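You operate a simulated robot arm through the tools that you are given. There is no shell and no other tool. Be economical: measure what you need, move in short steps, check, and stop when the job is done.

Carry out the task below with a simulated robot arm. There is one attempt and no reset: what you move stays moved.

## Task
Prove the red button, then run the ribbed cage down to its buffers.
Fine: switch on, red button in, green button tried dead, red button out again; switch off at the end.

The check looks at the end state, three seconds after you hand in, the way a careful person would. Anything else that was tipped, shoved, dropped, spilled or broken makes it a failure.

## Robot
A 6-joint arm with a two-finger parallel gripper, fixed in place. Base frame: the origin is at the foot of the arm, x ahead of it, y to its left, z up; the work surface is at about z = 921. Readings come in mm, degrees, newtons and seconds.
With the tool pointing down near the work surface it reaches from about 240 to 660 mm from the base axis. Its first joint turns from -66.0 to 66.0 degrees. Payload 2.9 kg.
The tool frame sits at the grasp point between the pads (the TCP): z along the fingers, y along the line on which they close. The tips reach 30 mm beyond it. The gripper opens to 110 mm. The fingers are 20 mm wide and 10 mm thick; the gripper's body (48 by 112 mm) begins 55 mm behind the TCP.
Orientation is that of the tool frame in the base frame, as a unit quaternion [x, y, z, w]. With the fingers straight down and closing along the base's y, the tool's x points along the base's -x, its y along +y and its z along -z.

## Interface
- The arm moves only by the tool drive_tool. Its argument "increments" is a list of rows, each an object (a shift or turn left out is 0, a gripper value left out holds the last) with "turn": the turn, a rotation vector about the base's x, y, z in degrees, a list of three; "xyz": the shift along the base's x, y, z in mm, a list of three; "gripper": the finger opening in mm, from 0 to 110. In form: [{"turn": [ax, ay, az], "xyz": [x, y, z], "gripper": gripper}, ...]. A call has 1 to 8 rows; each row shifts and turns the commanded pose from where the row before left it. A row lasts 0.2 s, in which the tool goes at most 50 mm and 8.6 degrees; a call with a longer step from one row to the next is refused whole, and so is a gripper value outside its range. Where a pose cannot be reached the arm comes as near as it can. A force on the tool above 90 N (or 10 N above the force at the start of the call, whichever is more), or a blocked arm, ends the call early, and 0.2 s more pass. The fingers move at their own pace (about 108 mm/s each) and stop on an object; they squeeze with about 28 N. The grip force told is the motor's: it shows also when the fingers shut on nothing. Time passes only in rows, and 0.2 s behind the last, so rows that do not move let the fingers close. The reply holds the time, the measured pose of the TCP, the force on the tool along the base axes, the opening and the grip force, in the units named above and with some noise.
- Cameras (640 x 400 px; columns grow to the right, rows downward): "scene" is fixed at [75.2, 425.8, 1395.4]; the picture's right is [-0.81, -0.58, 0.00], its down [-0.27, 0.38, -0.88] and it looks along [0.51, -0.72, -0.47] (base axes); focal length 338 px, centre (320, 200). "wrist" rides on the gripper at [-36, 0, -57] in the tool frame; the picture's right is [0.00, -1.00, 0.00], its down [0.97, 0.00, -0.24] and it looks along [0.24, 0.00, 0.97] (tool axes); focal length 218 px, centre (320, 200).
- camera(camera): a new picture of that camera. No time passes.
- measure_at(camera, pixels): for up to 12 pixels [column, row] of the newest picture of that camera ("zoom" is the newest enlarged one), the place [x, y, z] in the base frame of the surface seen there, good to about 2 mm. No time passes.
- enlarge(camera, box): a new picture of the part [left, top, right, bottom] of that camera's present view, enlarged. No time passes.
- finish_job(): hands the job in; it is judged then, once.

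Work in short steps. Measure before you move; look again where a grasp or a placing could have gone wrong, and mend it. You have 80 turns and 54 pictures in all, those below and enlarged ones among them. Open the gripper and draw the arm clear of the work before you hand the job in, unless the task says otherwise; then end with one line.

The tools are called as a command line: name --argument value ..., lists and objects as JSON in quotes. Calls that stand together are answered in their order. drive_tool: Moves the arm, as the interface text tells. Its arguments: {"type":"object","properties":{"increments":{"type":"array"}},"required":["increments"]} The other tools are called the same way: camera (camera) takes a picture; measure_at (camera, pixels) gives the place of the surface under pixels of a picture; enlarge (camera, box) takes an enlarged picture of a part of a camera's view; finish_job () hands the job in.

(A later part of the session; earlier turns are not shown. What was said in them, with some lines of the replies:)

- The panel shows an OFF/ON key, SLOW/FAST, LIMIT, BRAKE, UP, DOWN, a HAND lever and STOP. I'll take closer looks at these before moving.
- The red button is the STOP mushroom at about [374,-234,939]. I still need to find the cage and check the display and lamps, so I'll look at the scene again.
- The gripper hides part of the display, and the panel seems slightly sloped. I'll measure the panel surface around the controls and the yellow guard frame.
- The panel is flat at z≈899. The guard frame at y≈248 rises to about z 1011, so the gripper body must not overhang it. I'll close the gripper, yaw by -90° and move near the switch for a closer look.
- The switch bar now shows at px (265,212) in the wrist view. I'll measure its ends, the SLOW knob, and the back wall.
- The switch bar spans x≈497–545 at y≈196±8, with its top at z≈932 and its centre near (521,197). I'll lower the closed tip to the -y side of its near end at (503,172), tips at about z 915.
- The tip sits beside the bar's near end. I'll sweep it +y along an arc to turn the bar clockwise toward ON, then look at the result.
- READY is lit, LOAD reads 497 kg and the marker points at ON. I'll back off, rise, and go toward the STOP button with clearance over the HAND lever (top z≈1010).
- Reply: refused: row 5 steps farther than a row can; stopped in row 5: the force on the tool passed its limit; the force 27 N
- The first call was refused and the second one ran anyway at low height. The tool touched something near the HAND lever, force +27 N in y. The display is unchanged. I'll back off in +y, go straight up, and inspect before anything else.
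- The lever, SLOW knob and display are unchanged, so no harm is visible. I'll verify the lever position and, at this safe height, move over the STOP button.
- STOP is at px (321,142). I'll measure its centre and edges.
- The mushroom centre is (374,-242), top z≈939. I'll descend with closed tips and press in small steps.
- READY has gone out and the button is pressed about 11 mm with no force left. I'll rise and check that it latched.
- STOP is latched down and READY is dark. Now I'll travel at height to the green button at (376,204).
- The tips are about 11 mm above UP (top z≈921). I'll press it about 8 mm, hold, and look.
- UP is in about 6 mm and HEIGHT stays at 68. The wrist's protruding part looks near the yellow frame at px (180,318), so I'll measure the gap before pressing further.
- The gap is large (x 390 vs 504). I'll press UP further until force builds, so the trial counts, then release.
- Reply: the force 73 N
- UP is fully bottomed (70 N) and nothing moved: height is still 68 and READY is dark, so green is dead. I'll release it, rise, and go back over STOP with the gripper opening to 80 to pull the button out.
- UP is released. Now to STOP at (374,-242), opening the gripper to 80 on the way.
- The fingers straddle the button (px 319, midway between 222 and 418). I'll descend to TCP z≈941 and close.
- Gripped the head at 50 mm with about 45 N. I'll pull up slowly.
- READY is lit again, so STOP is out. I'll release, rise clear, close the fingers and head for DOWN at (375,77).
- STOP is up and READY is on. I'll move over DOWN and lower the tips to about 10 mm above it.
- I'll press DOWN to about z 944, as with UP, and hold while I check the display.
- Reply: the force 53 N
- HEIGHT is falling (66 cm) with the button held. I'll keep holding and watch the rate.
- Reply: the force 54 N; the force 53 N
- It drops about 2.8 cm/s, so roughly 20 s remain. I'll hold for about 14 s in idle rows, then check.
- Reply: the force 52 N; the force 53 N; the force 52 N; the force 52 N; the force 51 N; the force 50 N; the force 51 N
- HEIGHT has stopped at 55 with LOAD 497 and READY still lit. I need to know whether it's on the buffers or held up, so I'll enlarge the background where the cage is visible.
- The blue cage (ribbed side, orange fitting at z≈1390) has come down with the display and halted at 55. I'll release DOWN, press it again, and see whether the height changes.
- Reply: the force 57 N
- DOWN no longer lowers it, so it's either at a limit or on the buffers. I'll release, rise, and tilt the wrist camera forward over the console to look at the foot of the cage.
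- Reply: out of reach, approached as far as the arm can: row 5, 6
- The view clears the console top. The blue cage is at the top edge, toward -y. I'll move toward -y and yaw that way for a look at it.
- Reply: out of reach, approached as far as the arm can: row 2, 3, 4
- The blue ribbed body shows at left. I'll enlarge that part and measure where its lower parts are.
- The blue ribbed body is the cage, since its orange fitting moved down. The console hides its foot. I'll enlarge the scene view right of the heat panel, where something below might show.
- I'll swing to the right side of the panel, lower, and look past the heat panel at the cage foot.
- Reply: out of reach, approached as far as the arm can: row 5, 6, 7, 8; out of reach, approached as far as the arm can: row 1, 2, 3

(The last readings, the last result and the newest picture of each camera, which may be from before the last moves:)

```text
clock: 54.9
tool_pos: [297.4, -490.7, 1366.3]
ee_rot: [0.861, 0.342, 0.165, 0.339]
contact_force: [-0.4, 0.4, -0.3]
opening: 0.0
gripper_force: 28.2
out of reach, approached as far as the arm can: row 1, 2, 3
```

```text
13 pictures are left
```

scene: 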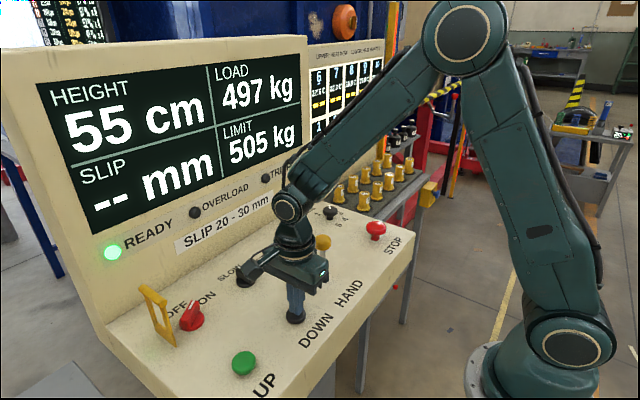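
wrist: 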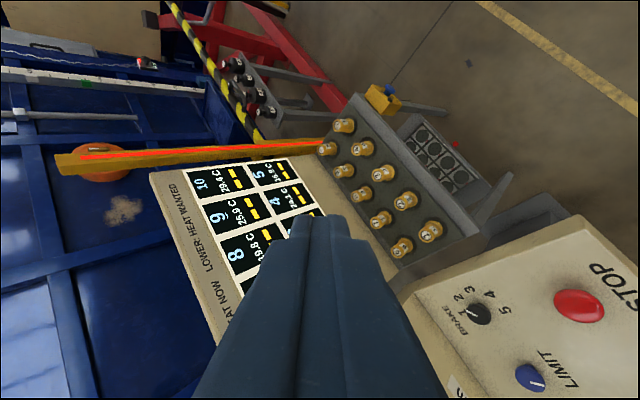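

Now I see the cage's lower right part near px (180–250, 40–140). I'll enlarge it and measure.

enlarge --camera "wrist" --box '[80, 20, 280, 145]'

measure_at --camera "wrist" --pixels '[[205, 60], [215, 80], [215, 110], [235, 125], [225, 135], [190, 60], [190, 120], [175, 40], [280, 20], [200, 90], [180, 90], [120, 210]]'

```text
3.20 times, centred on (180, 82) of wrist
```

zoom: 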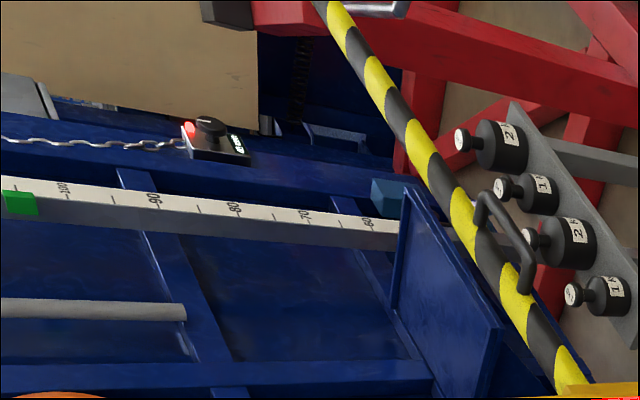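

```text
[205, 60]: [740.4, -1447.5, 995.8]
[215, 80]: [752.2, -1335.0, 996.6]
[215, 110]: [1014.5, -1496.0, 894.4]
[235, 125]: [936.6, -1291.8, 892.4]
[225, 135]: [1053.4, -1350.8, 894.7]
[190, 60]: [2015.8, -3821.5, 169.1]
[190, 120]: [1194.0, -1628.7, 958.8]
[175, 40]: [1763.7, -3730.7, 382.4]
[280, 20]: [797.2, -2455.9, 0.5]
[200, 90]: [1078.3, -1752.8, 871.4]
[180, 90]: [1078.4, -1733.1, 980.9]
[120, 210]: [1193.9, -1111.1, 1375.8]
```

There's a height scale (60…100), a green mark near 105 and a blue block near 58. I'll enlarge more closely and measure these.

enlarge --camera "wrist" --box '[160, 60, 260, 145]'

measure_at --camera "wrist" --pixels '[[100, 78], [128, 82], [153, 86], [177, 89], [195, 90], [200, 80], [203, 78], [86, 83], [212, 105], [220, 120], [210, 128], [200, 110]]'

```text
4.71 times, centred on (210, 102) of wrist
```

zoom: 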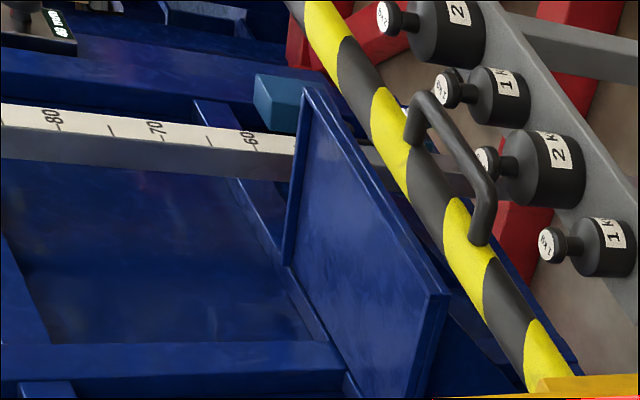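

```text
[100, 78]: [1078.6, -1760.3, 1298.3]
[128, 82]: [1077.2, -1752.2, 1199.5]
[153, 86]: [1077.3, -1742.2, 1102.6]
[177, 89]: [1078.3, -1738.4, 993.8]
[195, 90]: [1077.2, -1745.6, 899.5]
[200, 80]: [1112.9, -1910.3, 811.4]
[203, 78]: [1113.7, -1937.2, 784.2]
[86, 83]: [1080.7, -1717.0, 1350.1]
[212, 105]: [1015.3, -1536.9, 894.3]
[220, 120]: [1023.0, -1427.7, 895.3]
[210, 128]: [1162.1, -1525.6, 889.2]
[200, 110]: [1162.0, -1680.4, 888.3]
```

The scale reads value = (z-300 mm)/10. The blue shelf plate is at z≈893. I'll measure the plate's lower edge and the lighter blue block, which may be a buffer.

measure_at --camera "zoom" --pixels '[[260, 95], [275, 100], [310, 115], [310, 80], [440, 310], [432, 350], [425, 385], [380, 170], [405, 205], [455, 300], [345, 130], [305, 250]]'

measure_at --camera "wrist" --pixels '[[238, 122], [236, 130], [234, 137], [245, 135], [220, 90], [226, 93], [205, 75], [60, 85], [60, 115], [255, 70], [240, 140], [198, 82]]'

```text
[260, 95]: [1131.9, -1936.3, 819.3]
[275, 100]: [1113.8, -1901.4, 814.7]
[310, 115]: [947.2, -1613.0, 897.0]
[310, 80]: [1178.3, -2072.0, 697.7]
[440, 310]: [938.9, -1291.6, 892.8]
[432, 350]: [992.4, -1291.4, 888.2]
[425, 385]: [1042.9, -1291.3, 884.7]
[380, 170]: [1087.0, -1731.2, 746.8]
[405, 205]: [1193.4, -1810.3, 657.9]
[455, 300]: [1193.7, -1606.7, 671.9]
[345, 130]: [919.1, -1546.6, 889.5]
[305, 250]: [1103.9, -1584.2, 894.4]
```

```text
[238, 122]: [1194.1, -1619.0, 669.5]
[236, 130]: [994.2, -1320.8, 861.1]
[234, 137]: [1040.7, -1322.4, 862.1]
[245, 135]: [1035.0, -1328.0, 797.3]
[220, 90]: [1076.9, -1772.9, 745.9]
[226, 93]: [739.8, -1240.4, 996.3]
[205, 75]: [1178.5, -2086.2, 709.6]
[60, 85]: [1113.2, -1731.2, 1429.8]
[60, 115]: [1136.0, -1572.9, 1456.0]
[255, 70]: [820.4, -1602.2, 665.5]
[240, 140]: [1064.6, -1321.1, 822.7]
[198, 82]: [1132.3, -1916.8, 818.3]
```

The plate at z≈861–893 is a bracket on the blue body, and what lies below it is hidden. I'll lower the viewpoint to look underneath.

drive_tool --increments '[{"xyz": [-10, 40, -25]}, {"xyz": [-10, 40, -25]}, {"xyz": [0, 20, -40]}, {"xyz": [0, 0, -45]}, {}]'

camera --camera "wrist"

```text
clock: 56.1
tool_pos: [323.3, -483.8, 1352.0]
ee_rot: [0.866, 0.343, 0.159, 0.328]
contact_force: [-0.2, -0.7, -0.1]
opening: 0.4
gripper_force: 27.5
out of reach, approached as far as the arm can: row 1, 2, 3, 4
```

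```text
10 pictures are left
```

wrist: 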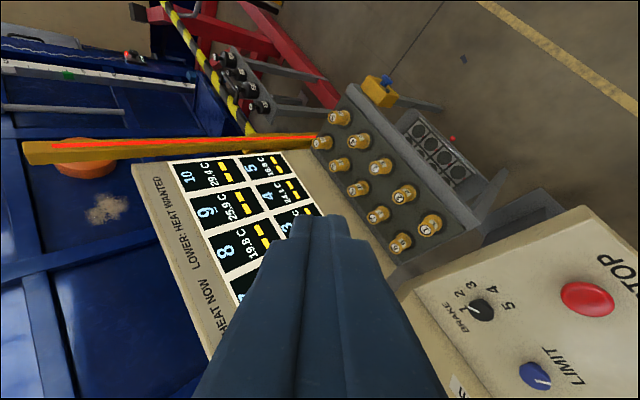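

The arm can't get lower in this pose. I'll enlarge this view around the bracket and barrier and probe the geometry beneath the plate.

enlarge --camera "wrist" --box '[175, 60, 275, 135]'

```text
5.33 times, centred on (225, 98) of wrist
```

zoom: 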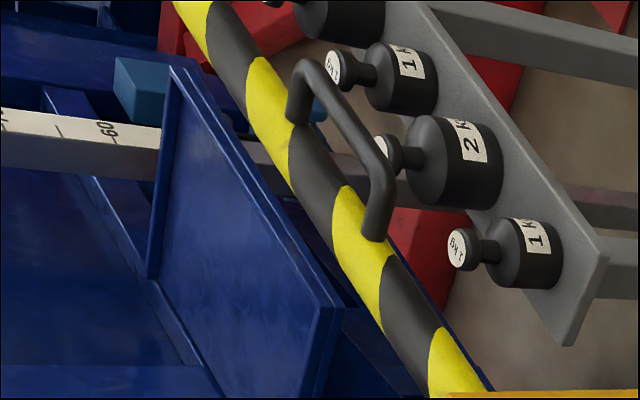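

The graduated mast continues past the plate to the right at (560,200). I'll probe the cage's bottom edge near (470,350), the teal bits and the mast.

measure_at --camera "zoom" --pixels '[[481, 378], [450, 330], [462, 352], [350, 350], [390, 380], [318, 110], [600, 205], [560, 200], [270, 170], [300, 225], [150, 85], [122, 80]]'

measure_at --camera "zoom" --pixels '[[430, 240], [470, 310], [520, 350], [300, 200], [345, 300], [325, 260], [230, 110], [170, 120], [100, 135], [140, 100], [235, 90], [560, 310]]'

```text
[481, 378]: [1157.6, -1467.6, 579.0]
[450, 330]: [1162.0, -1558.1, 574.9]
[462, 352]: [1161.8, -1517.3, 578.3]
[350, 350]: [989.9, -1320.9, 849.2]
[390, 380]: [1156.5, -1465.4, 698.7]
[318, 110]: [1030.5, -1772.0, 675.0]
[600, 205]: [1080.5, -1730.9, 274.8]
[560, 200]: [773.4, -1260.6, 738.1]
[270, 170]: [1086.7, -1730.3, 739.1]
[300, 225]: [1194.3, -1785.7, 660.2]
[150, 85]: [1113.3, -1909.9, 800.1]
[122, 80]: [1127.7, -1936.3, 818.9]
```

```text
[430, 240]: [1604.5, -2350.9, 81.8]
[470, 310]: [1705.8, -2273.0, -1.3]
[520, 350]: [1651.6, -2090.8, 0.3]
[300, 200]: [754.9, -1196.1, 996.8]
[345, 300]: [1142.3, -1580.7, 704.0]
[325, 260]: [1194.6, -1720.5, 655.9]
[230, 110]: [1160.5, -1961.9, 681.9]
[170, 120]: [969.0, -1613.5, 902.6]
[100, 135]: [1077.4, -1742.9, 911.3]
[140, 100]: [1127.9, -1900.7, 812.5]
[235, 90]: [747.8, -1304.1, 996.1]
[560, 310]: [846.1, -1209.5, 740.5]
```

The cage's bottom edge is at z≈575 and the floor is at 0, so HEIGHT 55 matches the cage underside. I'll probe the scene picture right of the yellow post for anything standing under the cage.

measure_at --camera "scene" --pixels '[[405, 120], [410, 135], [400, 140], [415, 160], [405, 160], [430, 130], [440, 150], [425, 120], [435, 110], [398, 150], [412, 175], [420, 150]]'

enlarge --camera "scene" --box '[375, 80, 475, 200]'

```text
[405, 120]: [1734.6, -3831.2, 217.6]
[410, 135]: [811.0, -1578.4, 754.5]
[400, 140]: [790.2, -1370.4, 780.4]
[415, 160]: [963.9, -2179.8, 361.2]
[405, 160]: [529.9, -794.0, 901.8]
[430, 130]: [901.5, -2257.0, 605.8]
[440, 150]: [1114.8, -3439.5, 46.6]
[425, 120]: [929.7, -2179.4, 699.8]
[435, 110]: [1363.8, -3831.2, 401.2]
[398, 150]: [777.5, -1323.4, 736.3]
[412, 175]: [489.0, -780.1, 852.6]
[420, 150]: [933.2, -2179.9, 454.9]
```

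```text
3.33 times, centred on (425, 140) of scene
```

zoom: 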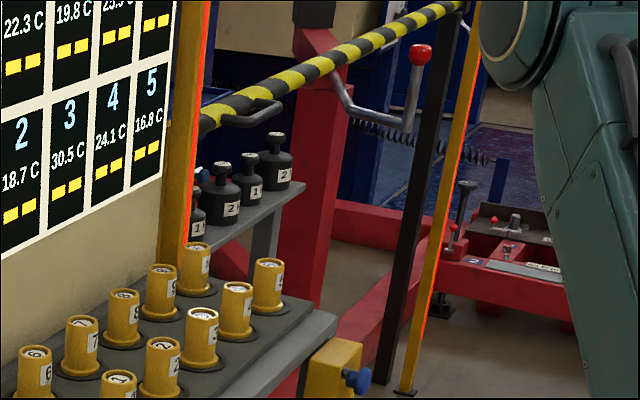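

That's not conclusive. The tilt command was limiting reach, so I'll undo the extra tilt and lower the tool for a flatter view under the cage, watching where the arm goes.

drive_tool --increments '[{"turn": [3.1, 7.6, 0]}, {"turn": [3.1, 7.6, 0]}, {"turn": [3.1, 7.6, 0]}, {}]'

```text
clock: 57.1
tool_pos: [321.2, -478.3, 1349.4]
ee_rot: [0.899, 0.382, 0.036, 0.21]
contact_force: [0.0, -0.1, 0.6]
opening: 0.0
gripper_force: 28.5
out of reach, approached as far as the arm can: row 3
```

The commanded pose now matches the actual one. I'll lower about 200 mm, drawing slightly inward and clear of the panel (STOP top at z 939), then tilt up again.

drive_tool --increments '[{"xyz": [-8, 0, -45]}, {"xyz": [-8, 0, -45]}, {"xyz": [-8, 0, -45]}, {"xyz": [-8, 0, -45], "turn": [-3.1, -7.6, 0]}, {"turn": [-3.1, -7.6, 0], "xyz": [-8, 0, -30]}, {"turn": [-3.1, -7.6, 0]}, {"turn": [-3.1, -7.6, 0]}, {}]'

```text
clock: 58.9
tool_pos: [371.3, -517.7, 1249.3]
ee_rot: [0.88, 0.359, 0.132, 0.28]
contact_force: [-0.1, 0.2, 0.1]
opening: 0.0
gripper_force: 28.0
out of reach, approached as far as the arm can: row 3, 4, 5, 6, 7
```

The camera is about 100 mm lower now. I'll take one look from here.

camera --camera "wrist"

```text
7 pictures are left
```

wrist: 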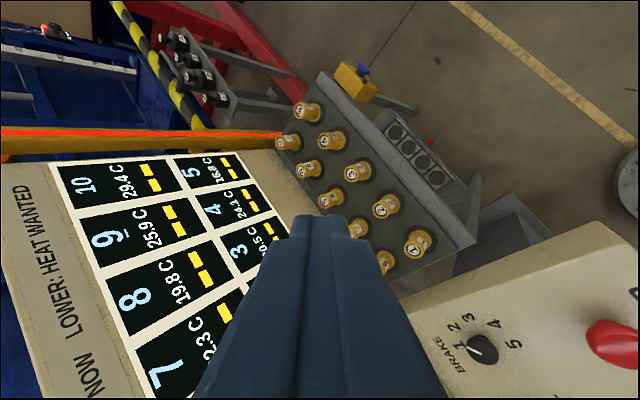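

The gap between the barrier and the weight shelf is at about px (170–235, 60–130). I'll probe it densely for anything standing under the cage.

measure_at --camera "wrist" --pixels '[[170, 75], [176, 85], [183, 95], [190, 105], [196, 115], [202, 123], [210, 118], [215, 125], [225, 127], [240, 125], [205, 112], [250, 115]]'

measure_at --camera "wrist" --pixels '[[235, 60], [225, 50], [215, 40], [240, 80], [270, 60], [255, 90], [230, 115], [218, 115], [262, 120], [200, 30], [270, 110], [160, 100]]'

```text
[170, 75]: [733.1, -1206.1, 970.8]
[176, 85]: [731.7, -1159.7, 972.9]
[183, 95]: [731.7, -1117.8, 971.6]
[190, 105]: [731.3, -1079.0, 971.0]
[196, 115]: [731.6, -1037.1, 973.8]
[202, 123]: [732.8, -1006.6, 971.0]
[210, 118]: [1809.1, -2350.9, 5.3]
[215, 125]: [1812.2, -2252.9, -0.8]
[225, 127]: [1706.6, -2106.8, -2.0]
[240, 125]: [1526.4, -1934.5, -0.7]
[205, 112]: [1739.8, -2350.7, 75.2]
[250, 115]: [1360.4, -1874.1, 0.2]
```

```text
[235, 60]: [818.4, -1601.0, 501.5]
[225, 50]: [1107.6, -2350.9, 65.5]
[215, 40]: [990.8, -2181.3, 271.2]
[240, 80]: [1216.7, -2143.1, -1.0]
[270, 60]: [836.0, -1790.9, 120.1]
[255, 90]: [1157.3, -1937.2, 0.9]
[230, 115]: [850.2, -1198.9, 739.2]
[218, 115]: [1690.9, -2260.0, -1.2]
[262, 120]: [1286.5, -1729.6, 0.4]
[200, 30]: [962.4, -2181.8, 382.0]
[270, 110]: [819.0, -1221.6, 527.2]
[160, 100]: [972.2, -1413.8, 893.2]
```

The probes find only floor under the visible edge, and nothing caught on the cage. DOWN was held about 12 s with READY steady and no trip, and a second press did nothing. I take 55 as the end of travel on the buffers. Next I'll restore the vertical tool pose and head back for the switch.

drive_tool --increments '[{"turn": [1.79, 4.99, 6.3], "xyz": [0, 25, 0]}, {"turn": [1.79, 4.99, 6.3], "xyz": [0, 40, 0]}, {"turn": [1.79, 4.99, 6.3], "xyz": [0, 45, 0]}, {"turn": [1.79, 4.99, 6.3], "xyz": [0, 45, 0]}, {"turn": [1.79, 4.99, 6.3], "xyz": [0, 45, 0]}, {"turn": [1.79, 4.99, 6.3], "xyz": [0, 45, 0]}, {"turn": [1.79, 4.99, 6.3], "xyz": [5, 45, 0]}, {"xyz": [5, 45, 0]}]'

```text
clock: 60.7
tool_pos: [360.9, -187.1, 1248.0]
ee_rot: [0.707, 0.708, -0.001, -0.001]
contact_force: [0.7, 1.3, 0.9]
opening: 0.0
gripper_force: 27.9
out of reach, approached as far as the arm can: row 2, 6
```

Orientation is restored. Moving to above the switch at about (505,165), keeping z 1248.

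drive_tool --increments '[{"xyz": [18, 44, 0]}, {"xyz": [18, 44, 0]}, {"xyz": [18, 44, 0]}, {"xyz": [18, 44, 0]}, {"xyz": [18, 44, 0]}, {"xyz": [18, 44, 0]}, {"xyz": [18, 44, 0]}, {"xyz": [18, 44, 0]}]'

drive_tool --increments '[{"xyz": [0, 0, -45]}, {"xyz": [0, 0, -45]}, {"xyz": [0, 0, -30]}]'

camera --camera "wrist"

```text
clock: 62.5
tool_pos: [505.2, 162.2, 1249.3]
ee_rot: [0.707, 0.707, -0.001, 0.001]
contact_force: [-0.1, -0.4, -0.1]
opening: 0.2
gripper_force: 28.4
```

```text
clock: 63.3
tool_pos: [506.0, 162.0, 1127.6]
ee_rot: [0.706, 0.708, 0.0, -0.001]
contact_force: [0.3, 0.0, -0.5]
opening: 0.2
gripper_force: 28.3
```

```text
6 pictures are left
```

wrist: 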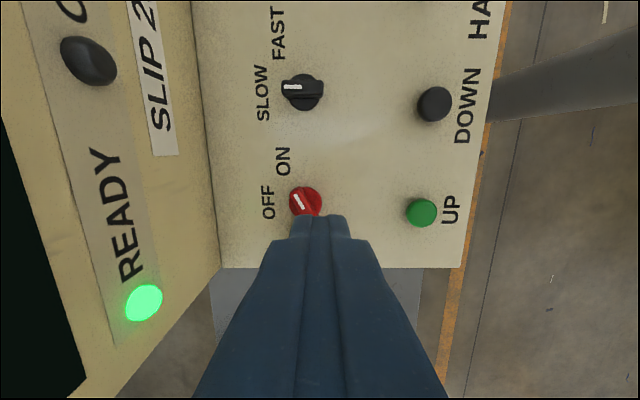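

The switch marker points to ON as expected. I'll measure the bar's marker end so I can place the tip.

measure_at --camera "wrist" --pixels '[[295, 195], [300, 202], [306, 196], [297, 190], [310, 211], [292, 205]]'

```text
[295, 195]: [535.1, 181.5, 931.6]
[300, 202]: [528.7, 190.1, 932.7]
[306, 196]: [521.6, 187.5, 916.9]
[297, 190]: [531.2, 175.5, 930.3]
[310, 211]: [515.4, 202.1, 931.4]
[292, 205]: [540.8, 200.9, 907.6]
```

The bar lies at about 53°. I'll descend at (505,163) with roughly 9 mm clearance and stop at TCP z≈947.

drive_tool --increments '[{"xyz": [0, 0, -45]}, {"xyz": [0, 0, -45]}, {"xyz": [0, 0, -45]}, {"xyz": [0, 0, -30]}, {"xyz": [0, 1, -16]}, {}]'

```text
clock: 64.7
tool_pos: [505.0, 163.4, 946.3]
ee_rot: [0.706, 0.708, -0.001, 0.0]
contact_force: [0.2, 0.1, 0.2]
opening: 0.0
gripper_force: 28.1
```

Down with no contact. Now I'll push the marker end along the arc toward +x/+y to turn it counter-clockwise to OFF.

drive_tool --increments '[{"xyz": [8, 3, 0]}, {"xyz": [7, 2, 0]}, {"xyz": [6, 2, 0]}, {"xyz": [5, 3, 0]}, {"xyz": [4, 3, 0]}, {"xyz": [2, 3, 0]}, {}]'

camera --camera "scene"

```text
clock: 66.3
tool_pos: [536.8, 178.6, 945.8]
ee_rot: [0.706, 0.708, -0.001, -0.001]
contact_force: [0.2, 0.1, -0.4]
opening: 0.0
gripper_force: 27.9
```

```text
5 pictures are left
```

scene: 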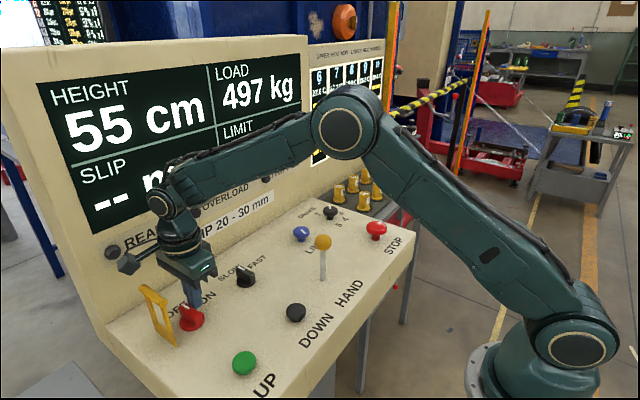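

READY is out. I'll back off in -y, rise, open the gripper clear of the panel, and look at the switch.

drive_tool --increments '[{"xyz": [0, -4, 0]}, {"xyz": [0, 0, 30]}, {"xyz": [0, 0, 45]}, {"xyz": [-10, 0, 45]}, {"xyz": [-15, -15, 40]}, {"xyz": [-20, -25, 30]}, {"xyz": [-20, -30, 20], "gripper": 60}, {}]'

camera --camera "scene"

camera --camera "wrist"

```text
clock: 68.1
tool_pos: [471.5, 105.5, 1158.1]
ee_rot: [0.706, 0.708, -0.001, 0.0]
contact_force: [0.1, 0.8, 0.2]
opening: 60.1
gripper_force: 0.0
```

```text
4 pictures are left
```

scene: 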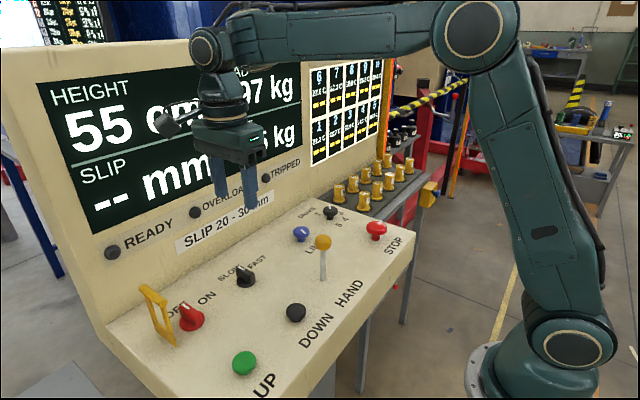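

```text
3 pictures are left
```

wrist: 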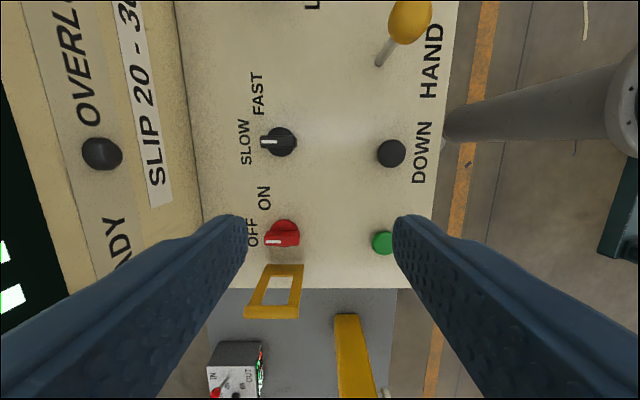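

The switch marker is back at OFF, READY is dark, STOP is out, SLOW and the lever are unchanged, HEIGHT reads 55, and the gripper is open and clear. Handing in.

finish_job

```text
The job is handed in.
```

I proved the red button and ran the cage down until it stopped at 55 cm. I take that as its buffers, but the console hid the cage's underside, so I couldn't see it resting on them. READY stayed lit, and a second DOWN press did not move it. The order was: switch on, STOP in, UP pressed with no effect, STOP out, DOWN held, switch off. While moving between controls, the tool pressed what was probably the HAND lever with about 27 N. I saw no change in the lever or the display afterwards.
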